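You operate a simulated robot arm through the tools that you are given. There is no shell and no other tool. Be economical: measure what you need, move in short steps, check, and stop when the job is done.

Carry out the task below with a simulated two-armed robot. There is one attempt and no reset: what you move stays moved.

## Task
Clamp drive 257, swap its blue stick for the yellow cap, then free it again.
Fine: leave the stick beside the clamp.

The check looks at the end state, three seconds after you hand in, the way a careful person would. Anything else that was tipped, shoved, dropped, spilled or broken makes it a failure. Lids that push on must go on centred and level and be pressed home; caps that screw on are set level and turned clockwise until they are tight.

## Robot
Two 7-joint arms with fingered hands on one trunk that stands fixed in place. Base frame: the origin is at the foot of the trunk, x ahead of it, y to its left, z up; the work surface is at about z = 720. Units: mm, rad, N and s.
The left shoulder is at [40, 146, 1105], the right one opposite. With the tool pointing down near the work surface each hand reaches from about 280 to 720 mm from the base axis, measured 20 degrees to its own side. Payload 4 kg a hand.
The TCP of each hand is the grasp point between the finger pads, 26 mm short of the fingertips. In the tool frame z runs along the fingers and y along their closing line. Largest opening 148 mm; the body of the gripper starts 73 mm behind the TCP. The gripper is a hand of 3 fingers: y runs from the thumb to the fingers, the wrist lies at [0, 0, -224] in the tool frame, and closing takes about 1.5 s.
Orientation is that of the tool frame in the base frame, as a unit quaternion [x, y, z, w]. With the fingers straight down and closing along the base's y, the tool's x points along the base's -x, its y along +y and its z along -z.

## Interface
- The arms move only by the tool send_rows. It takes "left_targets", "right_targets" or both (then of equal length, played together; a hand with none holds still); each is a list of rows, each an object (a shift or turn left out is 0, a gripper value left out holds the last) with "travel": the shift along the base's x, y, z in mm, a list of three; "dr": the turn, a rotation vector about the base's x, y, z in rad, a list of three. In form: [{"travel": [x, y, z], "dr": [ax, ay, az]}, ...]. A call has 1 to 10 rows; each row is the pose to reach, as a shift and turn from the pose commanded when the call began. "left_jaw" and "right_jaw" are, for a hand that has rows, the finger opening in mm, from 0 to 148, set as the call begins (left out, the last holds). A row lasts 0.2 s, in which the tool goes at most 50 mm and 0.15 rad; a call with a longer step from one row to the next is refused whole, and so is a gripper value outside its range. Where a pose cannot be reached the arm comes as near as it can. A force on the tool above 90 N (or 10 N above the force at the start of the call, whichever is more), or a blocked arm, ends the call early, and 0.2 s more pass. Each finger travels about 108 mm/s and halts on what it meets, pressing with about 30 N; the grip force reading is that of the motor and also rises with nothing between the fingers. The clock runs only during rows and for 0.2 s after the last one: add rows that repeat a pose to give the fingers time. It gives the time, the measured TCP pose, the force on the tool (base axes), the opening and the grip force at its end, in the units of the frame above (readings bear some noise), with the torque about the TCP (base axes, N m) and any sound that the robot's microphone picked up, and new pictures: "pictures" is both (left out), scene, wrist or none (wrist: the cameras of the hands that moved).
- Cameras (640 x 400 px; columns grow to the right, rows downward): "scene" is now at [110.1, -10, 1336.9]; the picture's right is [-0.12, -0.99, 0.00], its down [-0.52, 0.06, -0.85] and it looks along [0.85, -0.10, -0.52] (base axes); focal length 226 px, centre (320, 200). "left" rides on the left gripper at [-68, -39, -90] in its tool frame; the picture's right is [0.50, -0.87, 0.00], its down [0.66, 0.38, -0.65] and it looks along [0.57, 0.33, 0.76] (tool axes); focal length 222 px, centre (320, 200). "right" rides on the right gripper at [67, -39, -90] in its tool frame; the picture's right is [0.50, 0.87, 0.00], its down [-0.66, 0.38, -0.65] and it looks along [-0.57, 0.33, 0.76] (tool axes); focal length 222 px, centre (320, 200). There is no depth. A picture from a camera that has moved, and an enlarged one, comes with that camera's place and axes in the base frame and with its lens.
- raise_lower(by): slides the trunk up (or, below 0, down) by that many mm; the arms and the scene camera ride with it, the base frame stays. It gives what a move gives, with no picture.
- curl_fingers(finger1, finger2, thumb_bend, hand): sets how far each is bent, from 0 (flat) to 1 (curled in); at 0.3 the hand is open as for a grip, at 0.7 the pads meet at the TCP. One left out holds its place. A second passes; each finger stops where it meets its share of the squeeze, and holds until it gets a number again. A gripper value or a shape takes the hand back. It gives what a move gives, with no picture; readings hold the bend of each and the force on the fingers (four entries, about 0 where the hand has none), thumb and palm.
- hand_shape(shape, hand): the hand has 3 fingers and takes this shape, open, in about a second: jaw (thumb against the fingers, like two jaws); tri (thumb and two fingers); tip (a fingertip pinch); poke (one finger out to press); point (the index stretched); flat (the hand flat); cup (the hand cupped); fist (a fist). The gripper value then closes the fingers along that shape, each until it touches; the sizes above hold for jaw. It gives what a move gives, with no picture.
- pan_tilt(pan, tilt): turns the head with the scene camera to pan (to the left, within 1.501 rad either way) and tilt (down, from -0.506 to 1.204), counted from straight ahead of the robot. It gives what a move gives, and a new picture of the scene camera.
- zoom(camera, box): a new picture of the part [left, top, right, bottom] of that camera's present view, enlarged. No time passes.
- hand_in(): hands the job in; it is judged then, once.

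Work in short steps. Places have to be worked out from the pictures, the camera data and where the tool is seen: move nearer, look again, correct. Check each grasp and each placing, and mend what went wrong. You have 120 turns and 200 pictures in all, those below and enlarged ones among them. Open the grippers and draw the arms clear of the work before you hand the job in, unless the task says otherwise; then end with one line.

The tools are called after "Emit:" as name(argument=value, ...) on one line, values as JSON. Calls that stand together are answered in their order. send_rows: Moves the arms, as the interface text tells. Its arguments: {"type":"object","properties":{"left_targets":{"type":"array"},"left_jaw":{"type":"number"},"right_targets":{"type":"array"},"right_jaw":{"type":"number"},"pictures":{"type":"string","enum":["both","scene","wrist","none"]}},"required":[]} The other tools are called the same way: raise_lower (by) slides the trunk up or down; hand_shape (shape, hand) gives the hand a shape; curl_fingers (finger1, finger2, thumb_bend, hand) moves the fingers one by one; pan_tilt (pan, tilt) turns the head that bears the scene camera; zoom (camera, box) takes an enlarged picture of a part of a camera's view; hand_in () hands the job in.

At the start:

```text
time: 0.0
left_tool_pos: [448.2, 52.5, 1233.4]
left_tool_rot: [0.001, 1.0, -0.001, 0.001]
left_wrist_force: [0.1, 0.4, 0.5]
left_moment: [-0.01, 0.0, 0.03]
left_finger_gap: 147.7
left_gripper_force: 0.1
left_shape: jaw
left_bend: [0.3, 0.3, 0.3]
left_finger forces: [0.1, 0.1, 0.0, 0.1, 0.1, 0.0]
right_tool_pos: [317.7, -211.7, 1166.0]
right_tool_rot: [-0.001, 1.0, 0.0, 0.0]
right_wrist_force: [-0.7, -0.3, 0.3]
right_moment: [0.03, -0.01, -0.01]
right_finger_gap: 148.2
right_gripper_force: 0.1
right_shape: jaw
right_bend: [0.3, 0.3, 0.3]
right_finger forces: [0.0, 0.1, 0.1, 0.1, 0.0, 0.0]
trunk travel left (down, up): [-275.0, 231.0]
head pan, tilt: [-0.122, 0.55]
```

scene: 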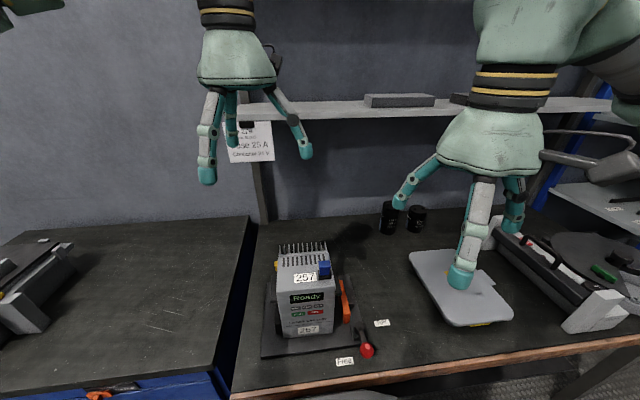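
right: 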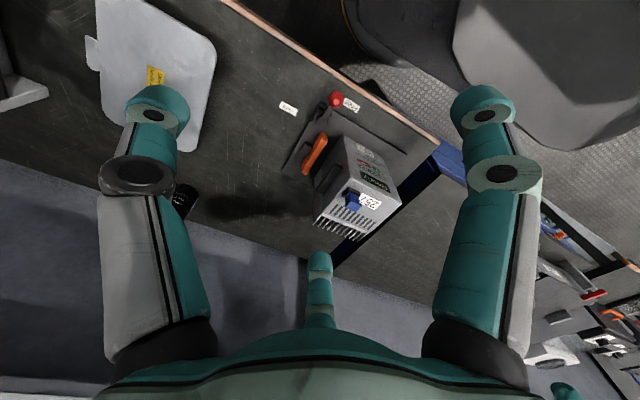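
left: 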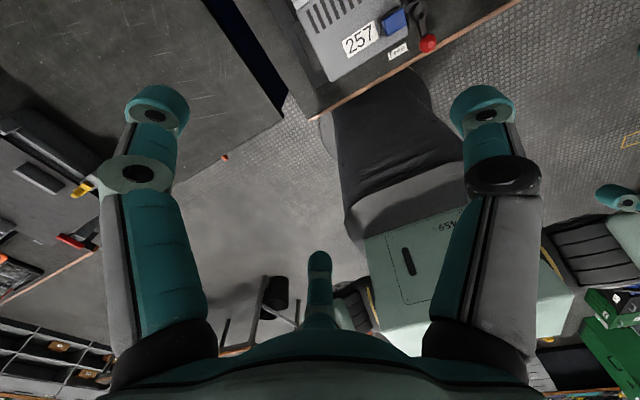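

The drive 257 sits in a fixture with a blue stick on top; I need closer views of the fixture and to find the yellow cap.

Emit:
zoom(camera="scene", box=[230, 220, 430, 380])

Emit:
zoom(camera="right", box=[250, 70, 450, 260])

Emit:
zoom(camera="scene", box=[380, 190, 640, 350])

Emit:
zoom(camera="scene", box=[180, 100, 300, 180])

```text
2.50 times, centred on (330, 300) of scene
camera zoom: at [110.1, -10.0, 1336.9], right [-0.12, -0.99, 0.0], down [-0.52, 0.06, -0.85], along [0.85, -0.1, -0.52], focal length 564 px, centre (295, -50)
```

zoom: 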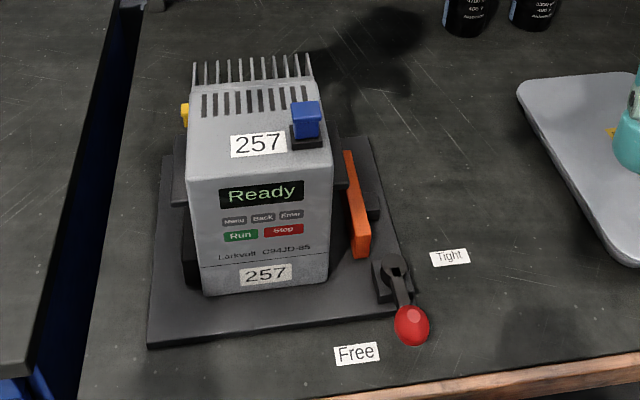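

```text
2.11 times, centred on (350, 165) of right
camera zoom: at [250.0, -251.1, 1256.3], right [-0.5, 0.87, 0.0], down [0.66, 0.38, 0.65], along [0.57, 0.33, -0.76], focal length 468 px, centre (257, 274)
```

zoom: 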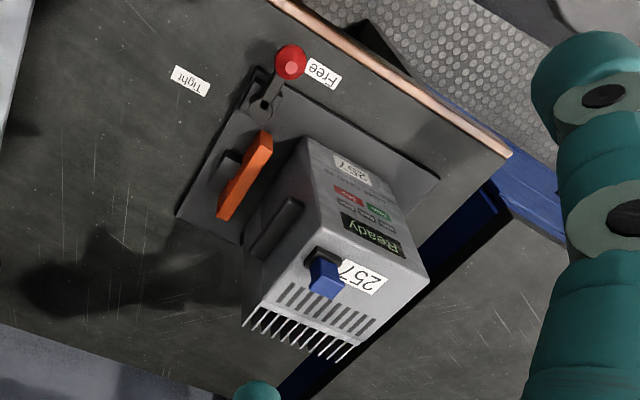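

```text
2.46 times, centred on (510, 270) of scene
camera zoom: at [110.1, -10.0, 1336.9], right [-0.12, -0.99, 0.0], down [-0.52, 0.06, -0.85], along [0.85, -0.1, -0.52], focal length 556 px, centre (-148, 28)
```

zoom: 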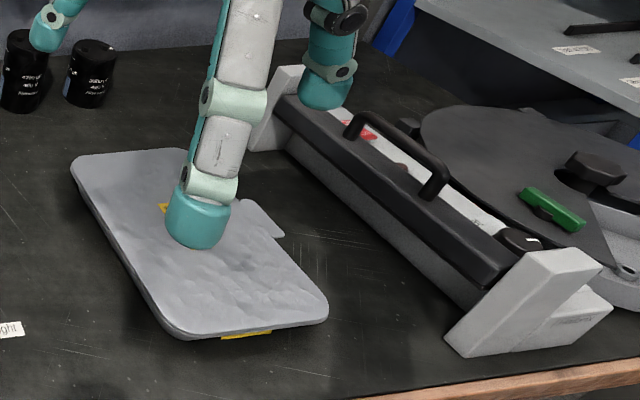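

```text
5.00 times, centred on (240, 140) of scene
camera zoom: at [110.1, -10.0, 1336.9], right [-0.12, -0.99, 0.0], down [-0.52, 0.06, -0.85], along [0.85, -0.1, -0.52], focal length 1129 px, centre (720, 500)
```

zoom: 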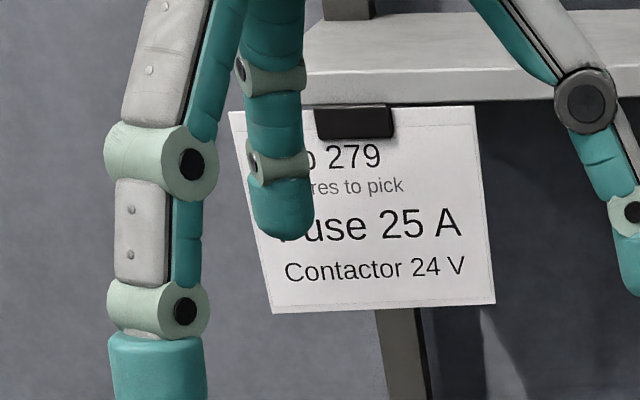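

I see something yellow on the drive's left side, likely the cap. I swing the left hand out and turn it so that its camera sees that side.

Emit:
send_rows(left_targets=[{"travel": [8, 15, 0], "dr": [0, 0, 0.14]}, {"travel": [16, 30, 0], "dr": [0, 0, 0.28]}, {"travel": [24, 45, 0], "dr": [0, 0, 0.42]}, {"travel": [32, 60, -10], "dr": [0, 0, 0.56]}, {"travel": [40, 75, -20], "dr": [0, 0, 0.7]}, {"travel": [48, 90, -30], "dr": [0, 0, 0.84]}, {"travel": [56, 105, -40], "dr": [0, 0, 0.98]}, {"travel": [64, 120, -50], "dr": [0, 0, 1.12]}, {"travel": [72, 130, -60], "dr": [0, 0, 1.26]}, {"travel": [80, 140, -70], "dr": [0, 0, 1.4]}], pictures="both")

```text
time: 2.2
left_tool_pos: [530.0, 194.6, 1164.0]
left_tool_rot: [-0.645, 0.764, 0.0, 0.0]
left_wrist_force: [-0.1, 0.7, -0.3]
left_moment: [-0.03, 0.0, 0.01]
left_finger_gap: 148.0
left_gripper_force: 0.0
left_shape: jaw
left_bend: [0.3, 0.3, 0.3]
left_finger forces: [0.1, 0.0, 0.0, 0.0, 0.1, 0.0]
right_tool_pos: [318.7, -211.5, 1166.0]
right_tool_rot: [-0.001, 1.0, 0.0, -0.001]
right_wrist_force: [0.3, -0.6, 0.0]
right_moment: [0.01, 0.01, 0.01]
right_finger_gap: 147.6
right_gripper_force: 0.0
right_shape: jaw
right_bend: [0.3, 0.3, 0.3]
right_finger forces: [0.1, 0.1, 0.0, 0.0, 0.0, 0.1]
trunk travel left (down, up): [-275.0, 231.0]
head pan, tilt: [-0.122, 0.55]
camera scene: at [110.5, -9.3, 1336.9], right [-0.12, -0.99, 0.0], down [-0.52, 0.06, -0.85], along [0.85, -0.1, -0.52], focal length 226 px, centre (320, 200)
camera left: at [578.0, 255.0, 1252.7], right [0.77, -0.64, 0.0], down [-0.48, -0.58, 0.65], along [-0.42, -0.5, -0.76], focal length 222 px, centre (320, 200)
```

scene: 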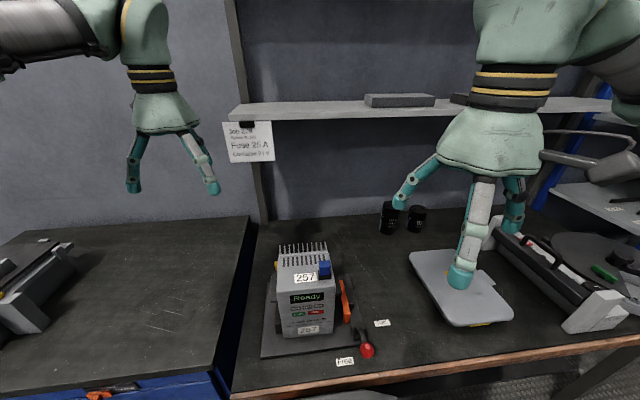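
left: 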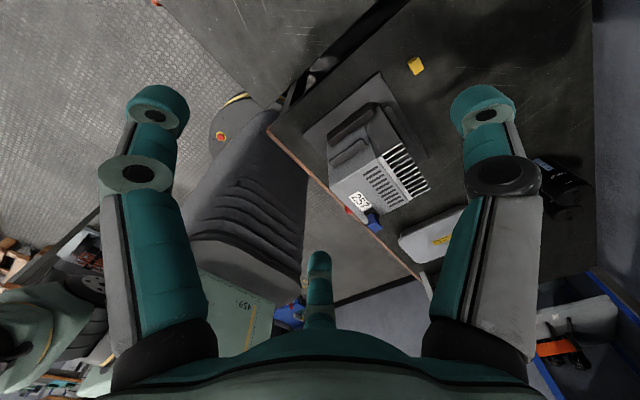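

The yellow cap lies on the bench behind the drive, about (675, 68). I enlarge it and the drive.

Emit:
zoom(camera="left", box=[376, 40, 456, 90])

Emit:
zoom(camera="left", box=[290, 70, 450, 260])

```text
8.00 times, centred on (416, 65) of left
camera zoom: at [578.0, 255.0, 1252.7], right [0.77, -0.64, 0.0], down [-0.48, -0.58, 0.65], along [-0.42, -0.5, -0.76], focal length 1777 px, centre (-448, 1280)
```

zoom: 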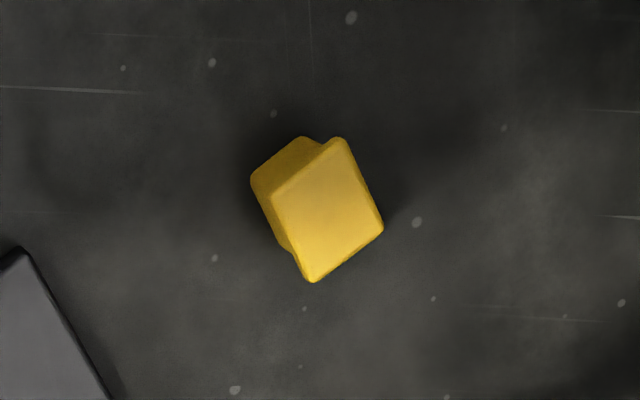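

```text
2.11 times, centred on (370, 165) of left
camera zoom: at [578.0, 255.0, 1252.7], right [0.77, -0.64, 0.0], down [-0.48, -0.58, 0.65], along [-0.42, -0.5, -0.76], focal length 468 px, centre (215, 274)
```

zoom: 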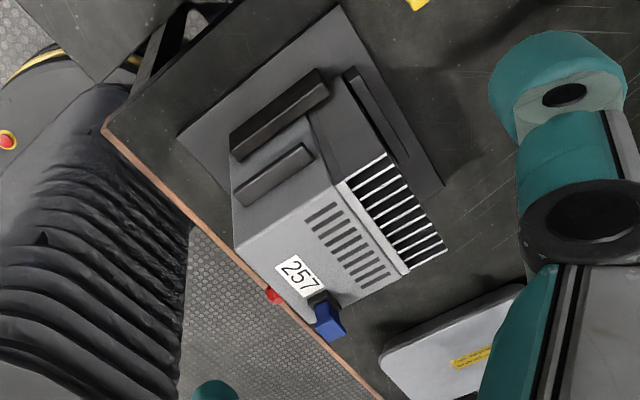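

Cap lies about (667, 66), edges square to the base axes. Now I bring both hands' cameras nearer: right toward stick and lever, left toward the cap.

Emit:
send_rows(right_targets=[{"travel": [4, 4, -30]}, {"travel": [8, 8, -60]}, {"travel": [10, 10, -90]}, {"travel": [12, 11, -116]}], left_targets=[{"travel": [15, -10, -30], "dr": [0, 0, -0.14]}, {"travel": [30, -20, -60], "dr": [0, 0, -0.28]}, {"travel": [45, -30, -90], "dr": [0, 0, -0.42]}, {"travel": [60, -30, -120], "dr": [0, 0, -0.56]}], pictures="wrist")

```text
time: 3.2
left_tool_pos: [589.6, 163.0, 1040.9]
left_tool_rot: [-0.407, 0.914, 0.0, -0.001]
left_wrist_force: [-0.4, -0.3, 0.4]
left_moment: [0.01, 0.01, 0.01]
left_finger_gap: 147.9
left_gripper_force: 0.1
left_shape: jaw
left_bend: [0.3, 0.3, 0.3]
left_finger forces: [0.1, 0.0, 0.0, 0.1, 0.0, 0.1]
right_tool_pos: [330.8, -201.5, 1049.4]
right_tool_rot: [0.001, 1.0, 0.001, -0.001]
right_wrist_force: [-0.1, -0.2, -0.4]
right_moment: [0.03, 0.02, 0.01]
right_finger_gap: 147.8
right_gripper_force: 0.1
right_shape: jaw
right_bend: [0.3, 0.3, 0.3]
right_finger forces: [0.1, 0.0, 0.0, 0.0, 0.0, 0.0]
trunk travel left (down, up): [-275.0, 231.0]
head pan, tilt: [-0.122, 0.55]
camera right: at [263.4, -240.4, 1140.4], right [-0.5, 0.87, 0.0], down [0.66, 0.38, 0.65], along [0.56, 0.33, -0.76], focal length 222 px, centre (320, 200)
camera left: at [663.7, 187.4, 1130.5], right [0.31, -0.95, 0.0], down [-0.72, -0.23, 0.65], along [-0.62, -0.2, -0.76], focal length 222 px, centre (320, 200)
```

right: 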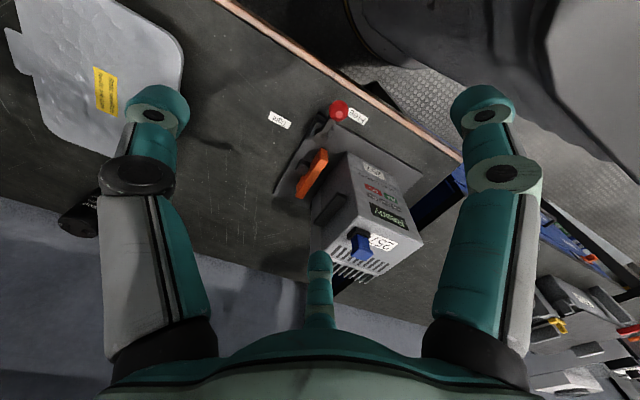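
left: 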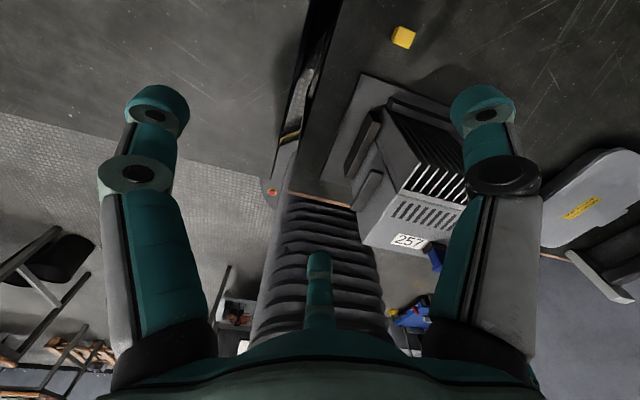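

Emit:
zoom(camera="right", box=[250, 80, 430, 300])

Emit:
zoom(camera="left", box=[370, 15, 434, 55])

Emit:
zoom(camera="right", box=[330, 215, 400, 265])

Emit:
zoom(camera="scene", box=[300, 250, 380, 300])

```text
1.82 times, centred on (340, 190) of right
camera zoom: at [263.4, -240.4, 1140.4], right [-0.5, 0.87, 0.0], down [0.66, 0.38, 0.65], along [0.56, 0.33, -0.76], focal length 404 px, centre (284, 218)
```

zoom: 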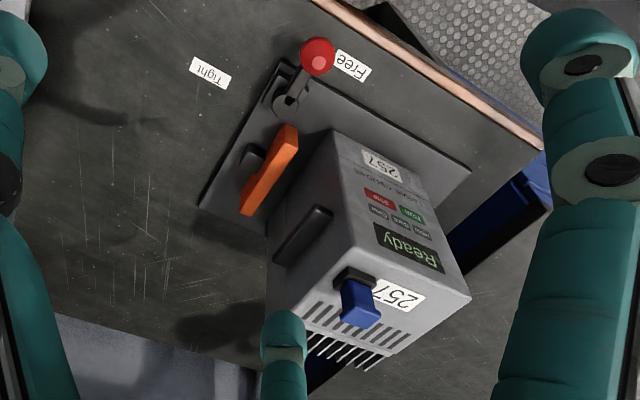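

```text
10.00 times, centred on (402, 35) of left
camera zoom: at [663.7, 187.4, 1130.5], right [0.31, -0.95, 0.0], down [-0.72, -0.23, 0.65], along [-0.62, -0.2, -0.76], focal length 2221 px, centre (-500, 1850)
```

zoom: 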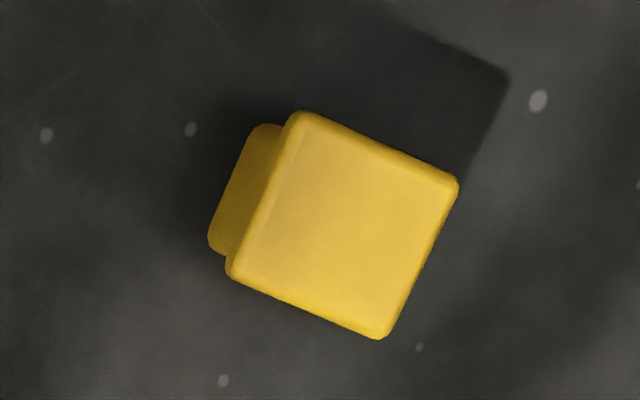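

```text
8.00 times, centred on (365, 240) of right
camera zoom: at [263.4, -240.4, 1140.4], right [-0.5, 0.87, 0.0], down [0.66, 0.38, 0.65], along [0.56, 0.33, -0.76], focal length 1777 px, centre (-40, -120)
```

zoom: 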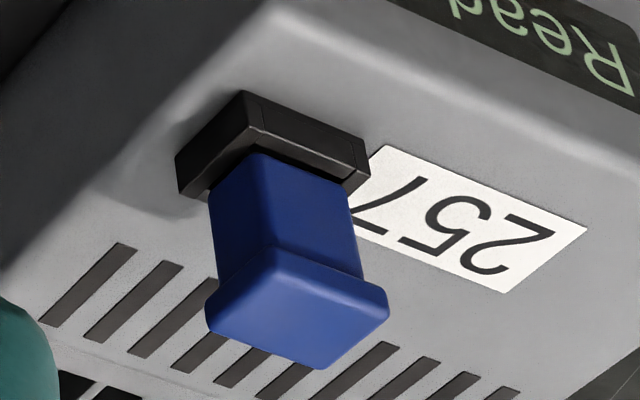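

```text
8.00 times, centred on (340, 275) of scene
camera zoom: at [111.8, -9.9, 1336.8], right [-0.12, -0.99, 0.0], down [-0.52, 0.06, -0.85], along [0.85, -0.1, -0.52], focal length 1806 px, centre (160, -400)
```

zoom: 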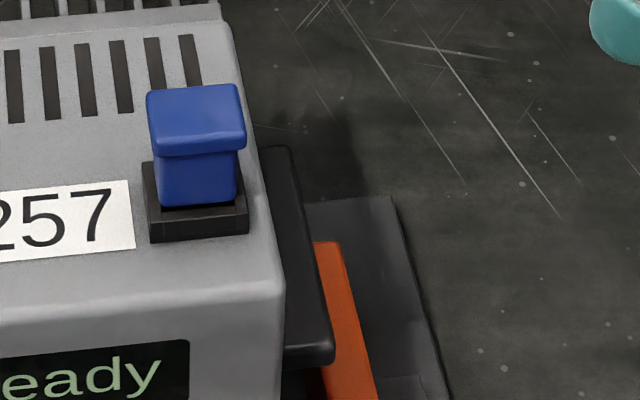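

Stick and cap are T-shaped plugs, vertical. Lever knob ≈ (358,-149,767), pivot ≈ (420,-148), "Tight" is a CCW quarter turn. I bring the right hand above the knob, half-open, turned -0.7.

Emit:
send_rows(right_targets=[{"travel": [5, 10, -30], "dr": [0, 0, -0.14]}, {"travel": [10, 20, -60], "dr": [0, 0, -0.28]}, {"travel": [15, 30, -90], "dr": [0, 0, -0.42]}, {"travel": [20, 40, -120], "dr": [0, 0, -0.56]}, {"travel": [27, 52, -150], "dr": [0, 0, -0.7]}, {"travel": [27, 52, -180], "dr": [0, 0, -0.7]}], right_jaw=80, pictures="both")

```text
time: 4.6
left_tool_pos: [588.5, 163.0, 1042.5]
left_tool_rot: [-0.407, 0.913, -0.001, 0.0]
left_wrist_force: [0.1, -0.1, 0.5]
left_moment: [-0.01, 0.0, 0.06]
left_finger_gap: 147.9
left_gripper_force: 0.2
left_shape: jaw
left_bend: [0.3, 0.3, 0.3]
left_finger forces: [0.0, 0.0, 0.0, 0.0, 0.0, 0.1]
right_tool_pos: [356.1, -150.9, 870.2]
right_tool_rot: [0.344, 0.939, 0.001, 0.001]
right_wrist_force: [-0.2, 0.0, -0.1]
right_moment: [-0.02, 0.01, 0.03]
right_finger_gap: 80.7
right_gripper_force: 0.0
right_shape: jaw
right_bend: [0.34, 0.34, 0.7]
right_finger forces: [0.0, 0.0, 0.0, 0.1, 0.0, 0.0]
trunk travel left (down, up): [-275.0, 231.0]
head pan, tilt: [-0.122, 0.55]
camera scene: at [109.9, -10.7, 1337.0], right [-0.12, -0.99, 0.0], down [-0.52, 0.06, -0.85], along [0.85, -0.1, -0.52], focal length 226 px, centre (320, 200)
camera right: at [278.7, -137.6, 961.0], right [0.18, 0.98, 0.0], down [0.74, -0.13, 0.65], along [0.64, -0.11, -0.76], focal length 222 px, centre (320, 200)
```

scene: 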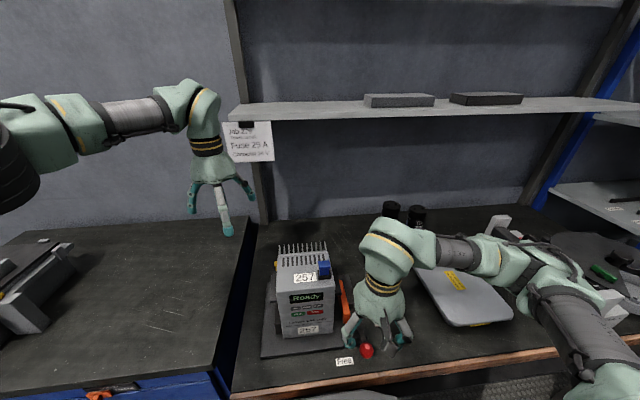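
right: 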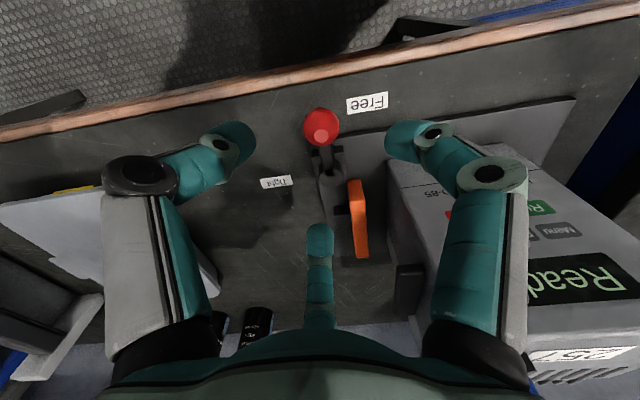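

The hand's three fingers sit 120° apart, so I turn it to yaw -1.57 such that the two fingers straddle the lever arm and the thumb is on the outer side.

Emit:
send_rows(right_targets=[{"travel": [0, 0, 0], "dr": [0, 0, -0.145]}, {"travel": [1, 1, 0], "dr": [0, 0, -0.29]}, {"travel": [1, 1, 0], "dr": [0, 0, -0.435]}, {"travel": [2, 2, 0], "dr": [0, 0, -0.58]}, {"travel": [2, 2, 0], "dr": [0, 0, -0.725]}, {"travel": [2, 2, 0], "dr": [0, 0, -0.87]}], pictures="both")

```text
time: 6.0
left_tool_pos: [588.7, 163.4, 1043.6]
left_tool_rot: [-0.408, 0.913, -0.001, 0.0]
left_wrist_force: [0.2, -0.2, -0.3]
left_moment: [0.0, -0.02, -0.02]
left_finger_gap: 147.9
left_gripper_force: 0.0
left_shape: jaw
left_bend: [0.3, 0.3, 0.3]
left_finger forces: [0.0, 0.0, 0.1, 0.1, 0.0, 0.0]
right_tool_pos: [413.9, -246.1, 930.7]
right_tool_rot: [0.698, 0.716, -0.004, -0.015]
right_wrist_force: [0.2, -0.4, -0.4]
right_moment: [-0.03, 0.0, 0.01]
right_finger_gap: 80.8
right_gripper_force: 0.1
right_shape: jaw
right_bend: [0.34, 0.34, 0.7]
right_finger forces: [0.0, 0.1, 0.0, 0.0, 0.0, 0.1]
right hand out of reach, approached as far as the arm can: row 3, 4, 5, 6
trunk travel left (down, up): [-275.0, 231.0]
head pan, tilt: [-0.122, 0.55]
camera scene: at [110.4, -10.9, 1336.9], right [-0.12, -0.99, 0.0], down [-0.52, 0.06, -0.85], along [0.85, -0.1, -0.52], focal length 226 px, centre (320, 200)
camera right: at [374.9, -183.0, 1023.6], right [0.85, 0.52, -0.02], down [0.41, -0.66, 0.63], along [0.32, -0.54, -0.78], focal length 222 px, centre (320, 200)
```

scene: 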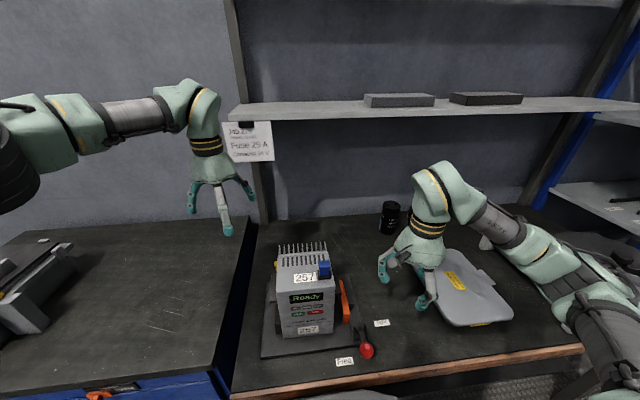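
right: 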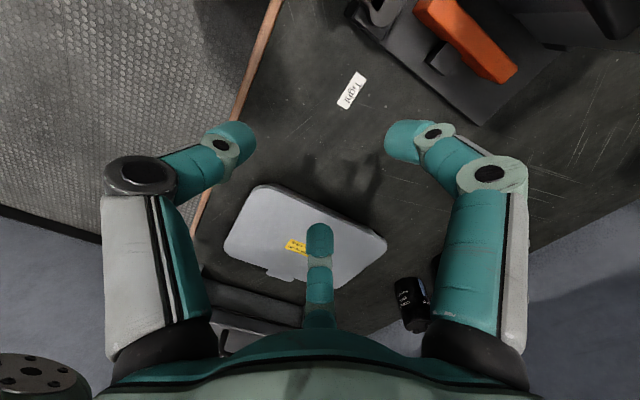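

That yaw isn't reachable close in. I'll instead push the knob with closed fingers; first turn the hand back, raise a little and close it.

Emit:
send_rows(right_targets=[{"travel": [0, 0, 10], "dr": [0, 0, 0.14]}, {"travel": [0, 0, 20], "dr": [0, 0, 0.28]}, {"travel": [0, 0, 30], "dr": [0, 0, 0.42]}, {"travel": [0, 0, 40], "dr": [0, 0, 0.56]}, {"travel": [0, 0, 50], "dr": [0, 0, 0.7]}, {"travel": [0, 0, 60], "dr": [0, 0, 0.84]}, {"travel": [0, 0, 60], "dr": [0, 0, 0.98]}, {"travel": [0, 0, 60], "dr": [0, 0, 1.12]}, {"travel": [0, 0, 60], "dr": [0, 0, 1.26]}, {"travel": [0, 0, 60], "dr": [0, 0, 1.4]}], right_jaw=0, pictures="wrist")

```text
time: 8.2
left_tool_pos: [588.2, 163.0, 1042.9]
left_tool_rot: [-0.407, 0.914, 0.0, 0.001]
left_wrist_force: [-0.9, 0.0, -0.8]
left_moment: [0.04, 0.0, -0.06]
left_finger_gap: 147.8
left_gripper_force: 0.0
left_shape: jaw
left_bend: [0.3, 0.3, 0.3]
left_finger forces: [0.1, 0.1, 0.1, 0.1, 0.0, 0.0]
right_tool_pos: [415.5, -247.6, 987.1]
right_tool_rot: [0.084, 0.996, 0.0, 0.0]
right_wrist_force: [-0.1, 0.2, 0.2]
right_moment: [-0.01, -0.03, -0.01]
right_finger_gap: 0.0
right_gripper_force: 30.0
right_shape: jaw
right_bend: [0.7, 0.7, 0.7]
right_finger forces: [0.0, 0.0, 0.1, 0.1, 0.0, 0.0]
trunk travel left (down, up): [-275.0, 231.0]
head pan, tilt: [-0.122, 0.55]
camera right: at [342.2, -274.9, 1078.2], right [-0.35, 0.94, 0.0], down [0.71, 0.26, 0.65], along [0.61, 0.23, -0.76], focal length 222 px, centre (320, 200)
```

right: 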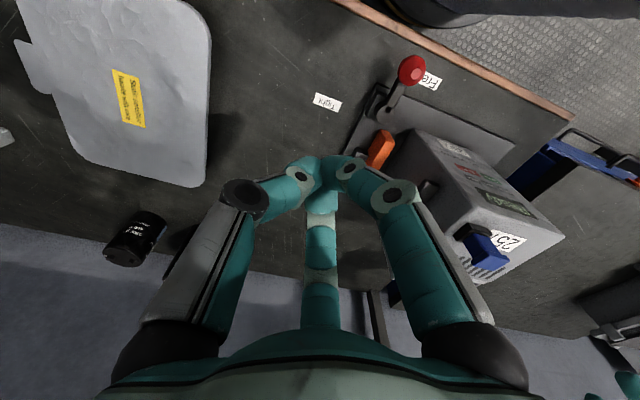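

Knob confirmed at ≈(356,-148,767). I move the closed fingers to just left of the knob (y≈-100), at a safe height first, turned +0.52 so the knuckles stay off the drive front.

Emit:
send_rows(right_targets=[{"travel": [-14, 29, -20], "dr": [0, 0, 0.14]}, {"travel": [-28, 58, -40], "dr": [0, 0, 0.28]}, {"travel": [-42, 87, -60], "dr": [0, 0, 0.42]}, {"travel": [-56, 116, -80], "dr": [0, 0, 0.56]}, {"travel": [-69, 148, -100], "dr": [0, 0, 0.69]}, {"travel": [-69, 148, -130], "dr": [0, 0, 0.69]}], pictures="both")

```text
time: 9.6
left_tool_pos: [588.9, 162.6, 1042.6]
left_tool_rot: [-0.407, 0.913, 0.0, 0.0]
left_wrist_force: [-0.3, -1.0, 0.5]
left_moment: [-0.01, 0.01, -0.02]
left_finger_gap: 148.0
left_gripper_force: 0.1
left_shape: jaw
left_bend: [0.3, 0.3, 0.3]
left_finger forces: [0.0, 0.0, 0.0, 0.0, 0.1, 0.1]
right_tool_pos: [347.3, -101.2, 855.8]
right_tool_rot: [-0.259, 0.966, 0.001, 0.0]
right_wrist_force: [1.0, 0.1, -0.1]
right_moment: [0.03, -0.02, -0.01]
right_finger_gap: 0.0
right_gripper_force: 30.1
right_shape: jaw
right_bend: [0.7, 0.7, 0.7]
right_finger forces: [0.1, 0.0, 0.0, 0.0, 0.0, 0.1]
trunk travel left (down, up): [-275.0, 231.0]
head pan, tilt: [-0.122, 0.55]
camera scene: at [110.3, -11.1, 1336.9], right [-0.12, -0.99, 0.0], down [-0.52, 0.06, -0.85], along [0.85, -0.1, -0.52], focal length 226 px, centre (320, 200)
camera right: at [307.9, -169.2, 946.5], right [-0.87, 0.5, 0.0], down [0.38, 0.65, 0.65], along [0.33, 0.57, -0.76], focal length 222 px, centre (320, 200)
```

scene: 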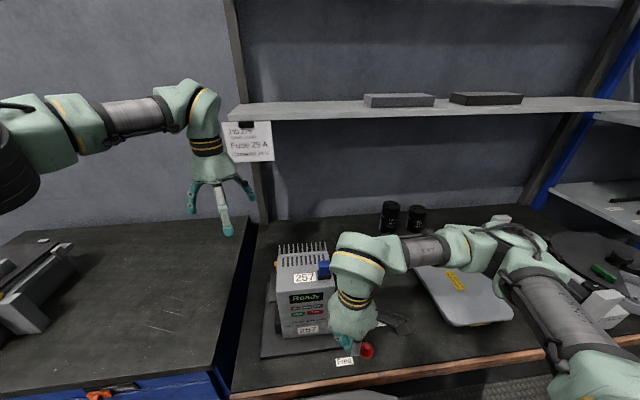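
right: 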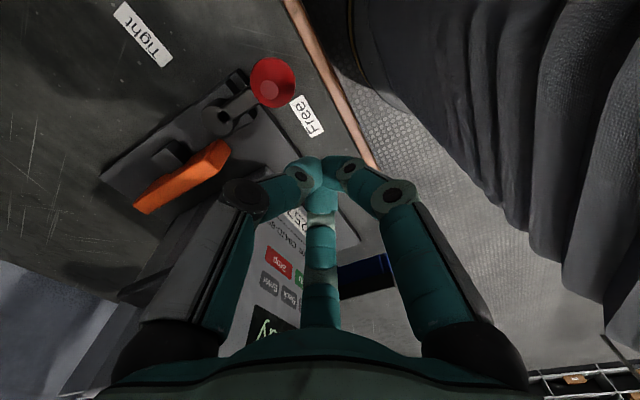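

Pivot ≈ (421,-148). I lower the closed fingertips beside the knob and push it along the first part of its arc.

Emit:
send_rows(right_targets=[{"travel": [0, 0, -40]}, {"travel": [0, 0, -78]}, {"travel": [8, -19, -78]}, {"travel": [3, -37, -78]}, {"travel": [3, -56, -78]}], pictures="both")

```text
time: 10.8
left_tool_pos: [588.4, 163.5, 1041.8]
left_tool_rot: [-0.407, 0.913, 0.0, 0.001]
left_wrist_force: [-0.3, -0.3, -0.1]
left_moment: [-0.01, -0.01, -0.04]
left_finger_gap: 147.9
left_gripper_force: 0.0
left_shape: jaw
left_bend: [0.3, 0.3, 0.3]
left_finger forces: [0.1, 0.0, 0.0, 0.1, 0.1, 0.0]
right_tool_pos: [349.7, -157.0, 779.0]
right_tool_rot: [-0.258, 0.966, 0.0, 0.0]
right_wrist_force: [-0.6, 2.2, 1.0]
right_moment: [-0.05, 0.0, 0.03]
right_finger_gap: 0.3
right_gripper_force: 29.6
right_shape: jaw
right_bend: [0.7, 0.7, 0.7]
right_finger forces: [0.1, 0.0, 0.0, 0.0, 3.0, 0.0]
trunk travel left (down, up): [-275.0, 231.0]
head pan, tilt: [-0.122, 0.55]
camera scene: at [109.5, -10.1, 1337.0], right [-0.12, -0.99, 0.0], down [-0.52, 0.06, -0.85], along [0.85, -0.1, -0.52], focal length 226 px, centre (320, 200)
camera right: at [309.6, -225.2, 869.2], right [-0.86, 0.5, 0.0], down [0.38, 0.65, 0.65], along [0.33, 0.57, -0.76], focal length 222 px, centre (320, 200)
```

scene: 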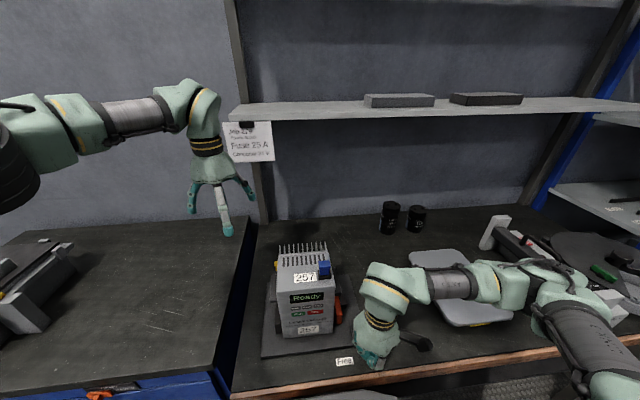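
right: 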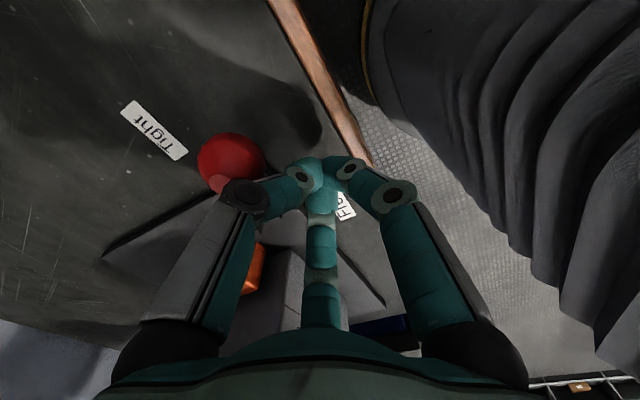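

The knob is moving under light force. I continue along the arc.

Emit:
send_rows(right_targets=[{"travel": [4.5, -18, 0]}, {"travel": [14, -34, 0]}, {"travel": [27, -47.5, 0]}, {"travel": [35, -53, 0]}, {"travel": [43, -57, 0]}], pictures="both")

```text
time: 12.0
left_tool_pos: [584.3, 163.8, 1045.1]
left_tool_rot: [-0.407, 0.913, -0.003, 0.002]
left_wrist_force: [-0.7, -0.8, 0.1]
left_moment: [0.01, 0.01, 0.02]
left_finger_gap: 147.9
left_gripper_force: 0.0
left_shape: jaw
left_bend: [0.3, 0.3, 0.3]
left_finger forces: [0.0, 0.1, 0.1, 0.0, 0.1, 0.1]
right_tool_pos: [381.8, -212.6, 777.3]
right_tool_rot: [-0.258, 0.966, 0.002, -0.013]
right_wrist_force: [-50.7, 3.8, -10.5]
right_moment: [-0.09, 0.53, 0.24]
right_finger_gap: 0.0
right_gripper_force: 30.3
right_shape: jaw
right_bend: [0.7, 0.7, 0.7]
right_finger forces: [0.0, 8.2, 0.0, 0.0, 79.5, 0.0]
trunk travel left (down, up): [-275.0, 231.0]
head pan, tilt: [-0.122, 0.55]
camera scene: at [102.7, -10.1, 1337.4], right [-0.12, -0.99, 0.0], down [-0.51, 0.06, -0.86], along [0.85, -0.1, -0.52], focal length 226 px, centre (320, 200)
camera right: at [343.2, -280.4, 869.4], right [-0.87, 0.5, 0.02], down [0.4, 0.66, 0.64], along [0.31, 0.56, -0.77], focal length 222 px, centre (320, 200)
```

scene: 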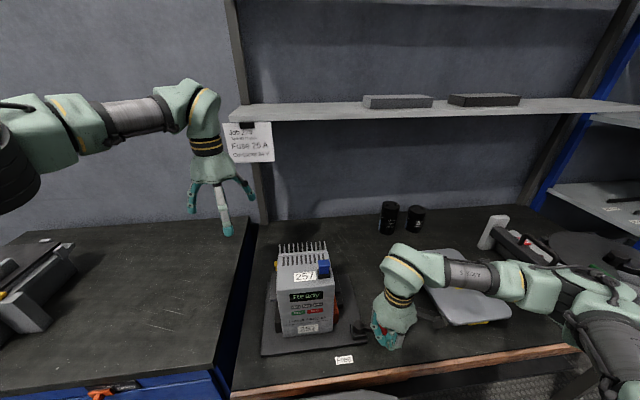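
right: 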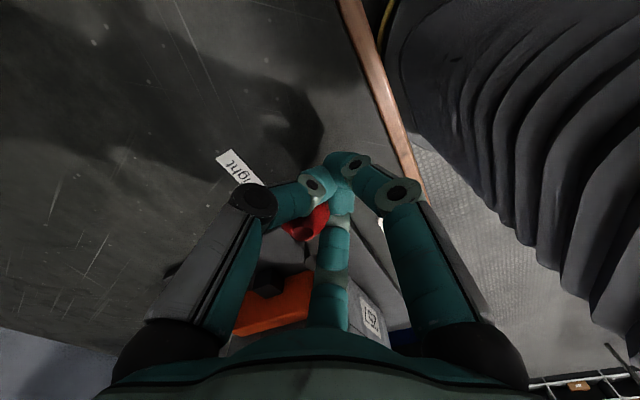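

Resistance of about 50 N near the quarter turn: probably tight. I back off and rise to look.

Emit:
send_rows(right_targets=[{"travel": [-20, -5, 0]}, {"travel": [-45, -10, 5]}, {"travel": [-50, -15, 50]}, {"travel": [-50, -15, 100]}, {"travel": [-50, -20, 150]}], pictures="both")

```text
refused: row 5 steps farther than a row can; nothing moved
```

Emit:
send_rows(right_targets=[{"travel": [-20, -5, 0]}, {"travel": [-45, -10, 5]}, {"travel": [-50, -15, 50]}, {"travel": [-50, -15, 99]}, {"travel": [-50, -15, 148]}], pictures="both")

```text
time: 13.2
left_tool_pos: [587.1, 163.9, 1043.7]
left_tool_rot: [-0.407, 0.913, 0.0, 0.0]
left_wrist_force: [-0.4, -0.2, -0.6]
left_moment: [-0.02, 0.02, 0.03]
left_finger_gap: 148.0
left_gripper_force: 0.1
left_shape: jaw
left_bend: [0.3, 0.3, 0.3]
left_finger forces: [0.0, 0.0, 0.0, 0.0, 0.0, 0.0]
right_tool_pos: [340.0, -227.2, 930.2]
right_tool_rot: [-0.258, 0.966, 0.0, 0.0]
right_wrist_force: [0.2, 0.3, 0.3]
right_moment: [-0.02, 0.03, 0.01]
right_finger_gap: 0.0
right_gripper_force: 29.7
right_shape: jaw
right_bend: [0.7, 0.7, 0.74]
right_finger forces: [0.0, 0.1, 0.0, 0.0, 0.1, 0.0]
trunk travel left (down, up): [-275.0, 231.0]
head pan, tilt: [-0.122, 0.55]
camera scene: at [109.2, -9.5, 1337.0], right [-0.12, -0.99, 0.0], down [-0.52, 0.06, -0.85], along [0.85, -0.1, -0.52], focal length 226 px, centre (320, 200)
camera right: at [300.7, -294.4, 1020.8], right [-0.86, 0.5, 0.0], down [0.38, 0.65, 0.65], along [0.33, 0.56, -0.76], focal length 222 px, centre (320, 200)
```

scene: 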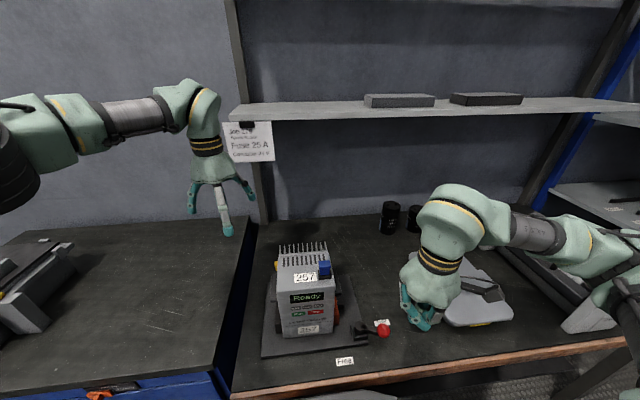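
right: 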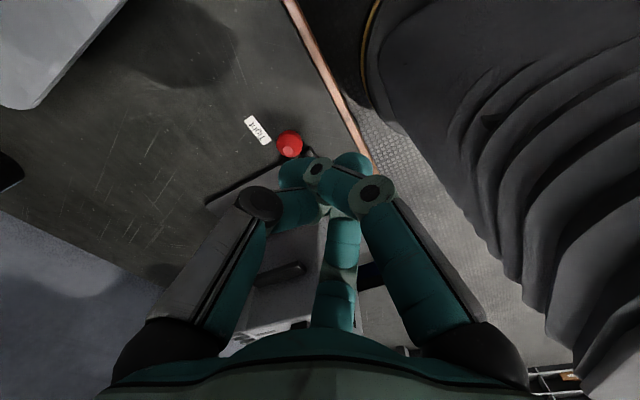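

Emit:
zoom(camera="scene", box=[250, 230, 410, 370])

```text
2.86 times, centred on (330, 300) of scene
camera zoom: at [109.2, -9.5, 1337.0], right [-0.12, -0.99, 0.0], down [-0.52, 0.06, -0.85], along [0.85, -0.1, -0.52], focal length 645 px, centre (291, -86)
```

zoom: 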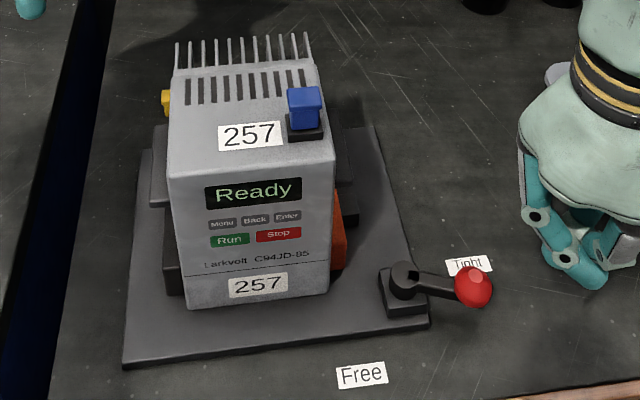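

Clamped: orange pad against the drive, lever at "Tight". Now try the "tip" shape on the right hand to see whether it gives a two-finger pinch, moving above the stick's area.

Emit:
hand_shape(hand="right", shape="tip")

Emit:
send_rows(right_targets=[{"travel": [0, 10, 30], "dr": [0, 0, -0.14]}, {"travel": [0, 20, 70], "dr": [0, 0, -0.28]}, {"travel": [0, 40, 100], "dr": [0, 0, -0.42]}, {"travel": [0, 60, 120], "dr": [0, 0, -0.52]}], pictures="both")

```text
time: 14.1
left_tool_pos: [588.1, 163.9, 1042.9]
left_tool_rot: [-0.407, 0.913, -0.002, 0.0]
left_wrist_force: [-0.2, 0.3, -0.4]
left_moment: [0.05, 0.04, 0.0]
left_finger_gap: 147.9
left_gripper_force: 0.1
left_shape: jaw
left_bend: [0.3, 0.3, 0.3]
left_finger forces: [0.0, 0.0, 0.1, 0.1, 0.0, 0.1]
right_tool_pos: [341.3, -226.7, 928.4]
right_tool_rot: [-0.258, 0.966, 0.001, 0.0]
right_wrist_force: [0.0, 0.4, -0.4]
right_moment: [-0.02, -0.01, -0.01]
right_finger_gap: 147.8
right_gripper_force: 0.0
right_shape: tip
right_bend: [0.3, 0.3, 0.3]
right_finger forces: [0.0, 0.0, 0.0, 0.0, 0.0, 0.1]
trunk travel left (down, up): [-275.0, 231.0]
head pan, tilt: [-0.122, 0.55]
```

```text
time: 15.1
left_tool_pos: [588.9, 165.1, 1042.7]
left_tool_rot: [-0.408, 0.913, -0.001, 0.0]
left_wrist_force: [-0.2, 0.4, 0.4]
left_moment: [0.0, 0.0, 0.01]
left_finger_gap: 148.0
left_gripper_force: 0.1
left_shape: jaw
left_bend: [0.3, 0.3, 0.3]
left_finger forces: [0.0, 0.0, 0.0, 0.1, 0.0, 0.0]
right_tool_pos: [343.9, -165.5, 1047.4]
right_tool_rot: [0.001, 1.0, -0.001, 0.0]
right_wrist_force: [0.2, -0.3, -0.4]
right_moment: [-0.02, 0.0, 0.0]
right_finger_gap: 148.0
right_gripper_force: 0.1
right_shape: tip
right_bend: [0.3, 0.3, 0.3]
right_finger forces: [0.0, 0.0, 0.1, 0.0, 0.0, 0.0]
trunk travel left (down, up): [-275.0, 231.0]
head pan, tilt: [-0.122, 0.55]
camera scene: at [110.3, -8.6, 1336.9], right [-0.12, -0.99, 0.0], down [-0.52, 0.06, -0.85], along [0.85, -0.1, -0.52], focal length 226 px, centre (320, 200)
camera right: at [275.3, -205.4, 1138.6], right [-0.5, 0.87, 0.0], down [0.66, 0.38, 0.65], along [0.57, 0.33, -0.76], focal length 222 px, centre (320, 200)
```

scene: 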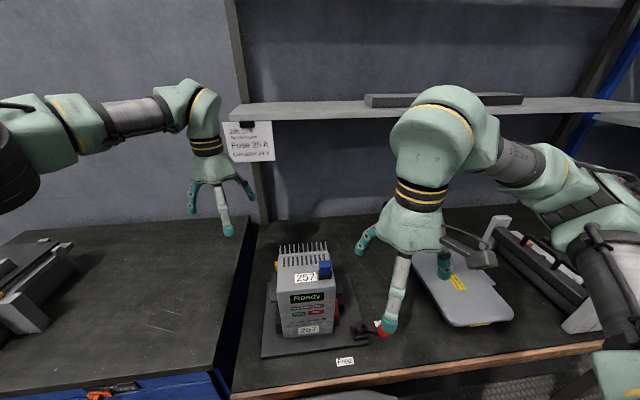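
right: 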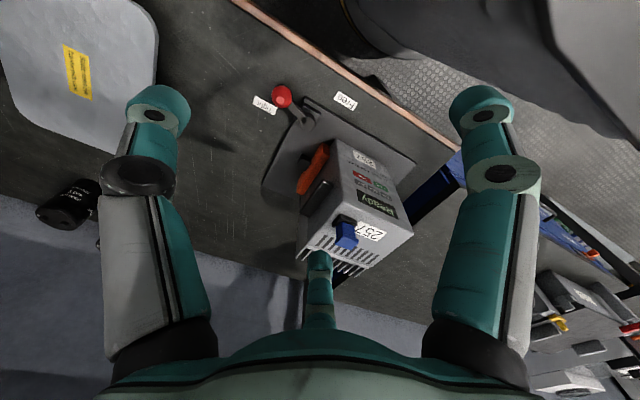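

Open tip shape looks the same; I close partly to see how its fingers run.

Emit:
send_rows(right_targets=[{"travel": [0, 0, 10]}, {"travel": [10, 10, 10]}, {"travel": [20, 20, 10]}, {"travel": [20, 20, 10]}, {"travel": [20, 20, 10]}], right_jaw=35, pictures="wrist")

Emit:
zoom(camera="right", box=[300, 190, 400, 280])

Emit:
zoom(camera="scene", box=[300, 250, 350, 290])

```text
time: 16.3
left_tool_pos: [588.2, 163.7, 1042.6]
left_tool_rot: [-0.408, 0.913, 0.0, 0.001]
left_wrist_force: [0.6, 0.3, -0.3]
left_moment: [0.04, 0.0, 0.0]
left_finger_gap: 147.8
left_gripper_force: 0.1
left_shape: jaw
left_bend: [0.3, 0.3, 0.3]
left_finger forces: [0.0, 0.1, 0.1, 0.1, 0.0, 0.1]
right_tool_pos: [364.0, -146.4, 1056.3]
right_tool_rot: [0.001, 1.0, 0.0, -0.001]
right_wrist_force: [-0.4, -0.1, 0.7]
right_moment: [-0.03, -0.03, 0.03]
right_finger_gap: 35.4
right_gripper_force: 0.1
right_shape: tip
right_bend: [0.76, 0.76, 0.7]
right_finger forces: [0.1, 0.0, 0.0, 0.0, 0.1, 0.0]
trunk travel left (down, up): [-275.0, 231.0]
head pan, tilt: [-0.122, 0.55]
camera right: at [295.8, -186.1, 1147.3], right [-0.5, 0.87, 0.0], down [0.66, 0.38, 0.65], along [0.57, 0.33, -0.76], focal length 222 px, centre (320, 200)
```

right: 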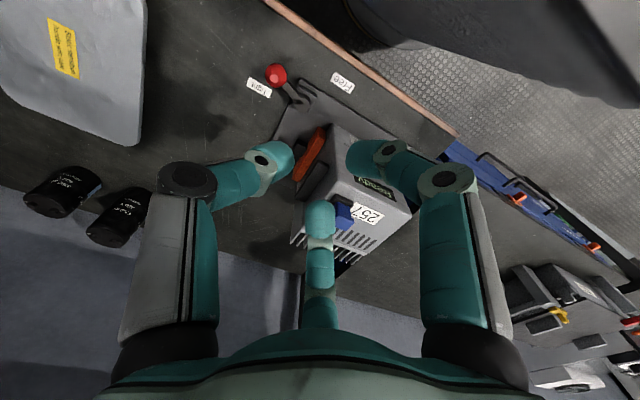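

```text
4.44 times, centred on (350, 235) of right
camera zoom: at [295.8, -186.1, 1147.3], right [-0.5, 0.87, 0.0], down [0.66, 0.38, 0.65], along [0.57, 0.33, -0.76], focal length 987 px, centre (187, 44)
```

zoom: 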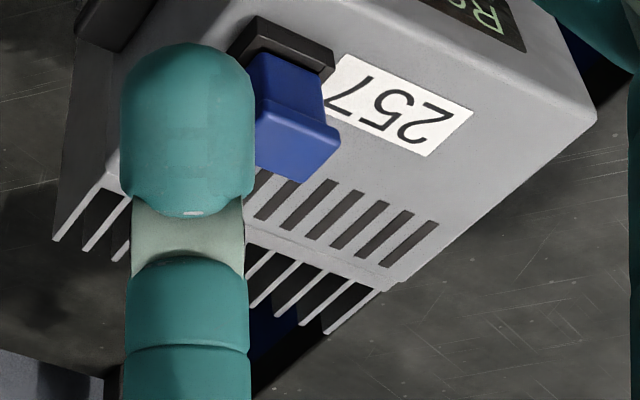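

```text
10.00 times, centred on (325, 270) of scene
camera zoom: at [110.3, -9.8, 1336.9], right [-0.12, -0.99, 0.0], down [-0.52, 0.06, -0.85], along [0.85, -0.1, -0.52], focal length 2258 px, centre (270, -500)
```

zoom: 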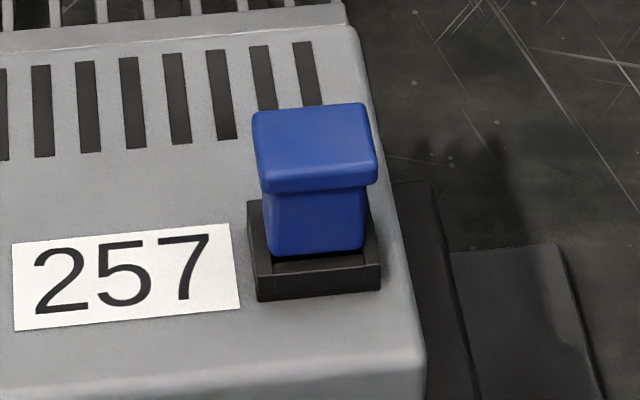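

Stick head: centre ≈ (455,-60.5), top z≈957, 22×25 mm, socket top ≈ 937. I switch to jaw shape, open to 64, and go above it.

Emit:
hand_shape(hand="right", shape="jaw")

Emit:
send_rows(right_targets=[{"travel": [23, 22, 0]}, {"travel": [46, 44, 0]}, {"travel": [69, 66, -10]}, {"travel": [91, 86, -20]}, {"travel": [91, 86, -37]}], right_jaw=64, pictures="both")

Emit:
zoom(camera="right", box=[240, 100, 400, 220])

```text
time: 17.2
left_tool_pos: [589.1, 164.7, 1041.6]
left_tool_rot: [-0.408, 0.913, 0.0, 0.0]
left_wrist_force: [-1.2, 0.4, 1.1]
left_moment: [0.0, 0.0, 0.04]
left_finger_gap: 147.7
left_gripper_force: 0.1
left_shape: jaw
left_bend: [0.3, 0.3, 0.3]
left_finger forces: [0.0, 0.0, 0.0, 0.0, 0.0, 0.0]
right_tool_pos: [364.1, -146.9, 1056.7]
right_tool_rot: [0.0, 1.0, 0.001, 0.0]
right_wrist_force: [0.8, -0.1, 0.5]
right_moment: [0.01, 0.01, 0.01]
right_finger_gap: 147.9
right_gripper_force: 0.1
right_shape: jaw
right_bend: [0.3, 0.3, 0.3]
right_finger forces: [0.1, 0.0, 0.0, 0.0, 0.1, 0.0]
trunk travel left (down, up): [-275.0, 231.0]
head pan, tilt: [-0.122, 0.55]
```

```text
time: 18.4
left_tool_pos: [587.8, 163.7, 1042.4]
left_tool_rot: [-0.407, 0.913, 0.0, 0.0]
left_wrist_force: [-0.6, -0.4, 0.2]
left_moment: [-0.05, 0.02, 0.0]
left_finger_gap: 147.9
left_gripper_force: 0.1
left_shape: jaw
left_bend: [0.3, 0.3, 0.3]
left_finger forces: [0.0, 0.0, 0.0, 0.0, 0.0, 0.0]
right_tool_pos: [452.6, -60.2, 1019.5]
right_tool_rot: [-0.001, 1.0, 0.0, 0.0]
right_wrist_force: [-0.2, 0.0, 0.0]
right_moment: [-0.01, 0.0, -0.03]
right_finger_gap: 64.0
right_gripper_force: 0.0
right_shape: jaw
right_bend: [0.39, 0.39, 0.7]
right_finger forces: [0.1, 0.1, 0.0, 0.0, 0.0, 0.0]
trunk travel left (down, up): [-275.0, 231.0]
head pan, tilt: [-0.122, 0.55]
camera scene: at [110.2, -10.7, 1336.9], right [-0.12, -0.99, 0.0], down [-0.52, 0.06, -0.85], along [0.85, -0.1, -0.52], focal length 226 px, centre (320, 200)
camera right: at [384.8, -100.4, 1110.1], right [-0.5, 0.87, 0.0], down [0.66, 0.38, 0.65], along [0.57, 0.33, -0.76], focal length 222 px, centre (320, 200)
```

scene: 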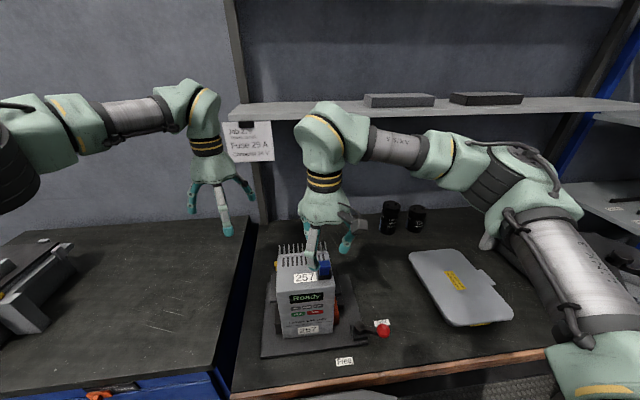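
right: 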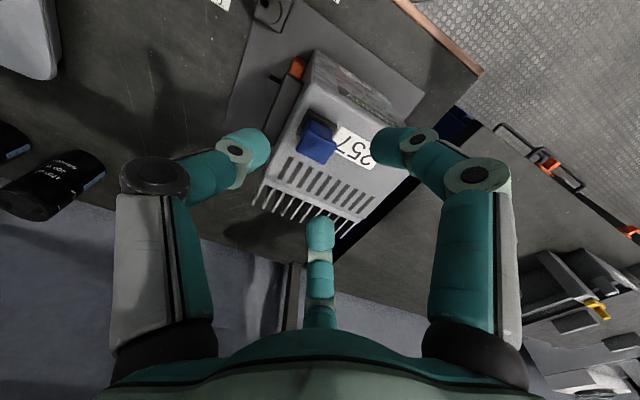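

```text
3.33 times, centred on (320, 160) of right
camera zoom: at [384.8, -100.4, 1110.1], right [-0.5, 0.87, 0.0], down [0.66, 0.38, 0.65], along [0.57, 0.33, -0.76], focal length 740 px, centre (320, 333)
```

zoom: 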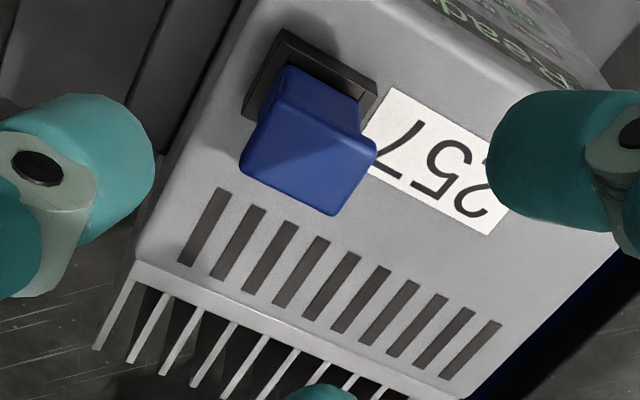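

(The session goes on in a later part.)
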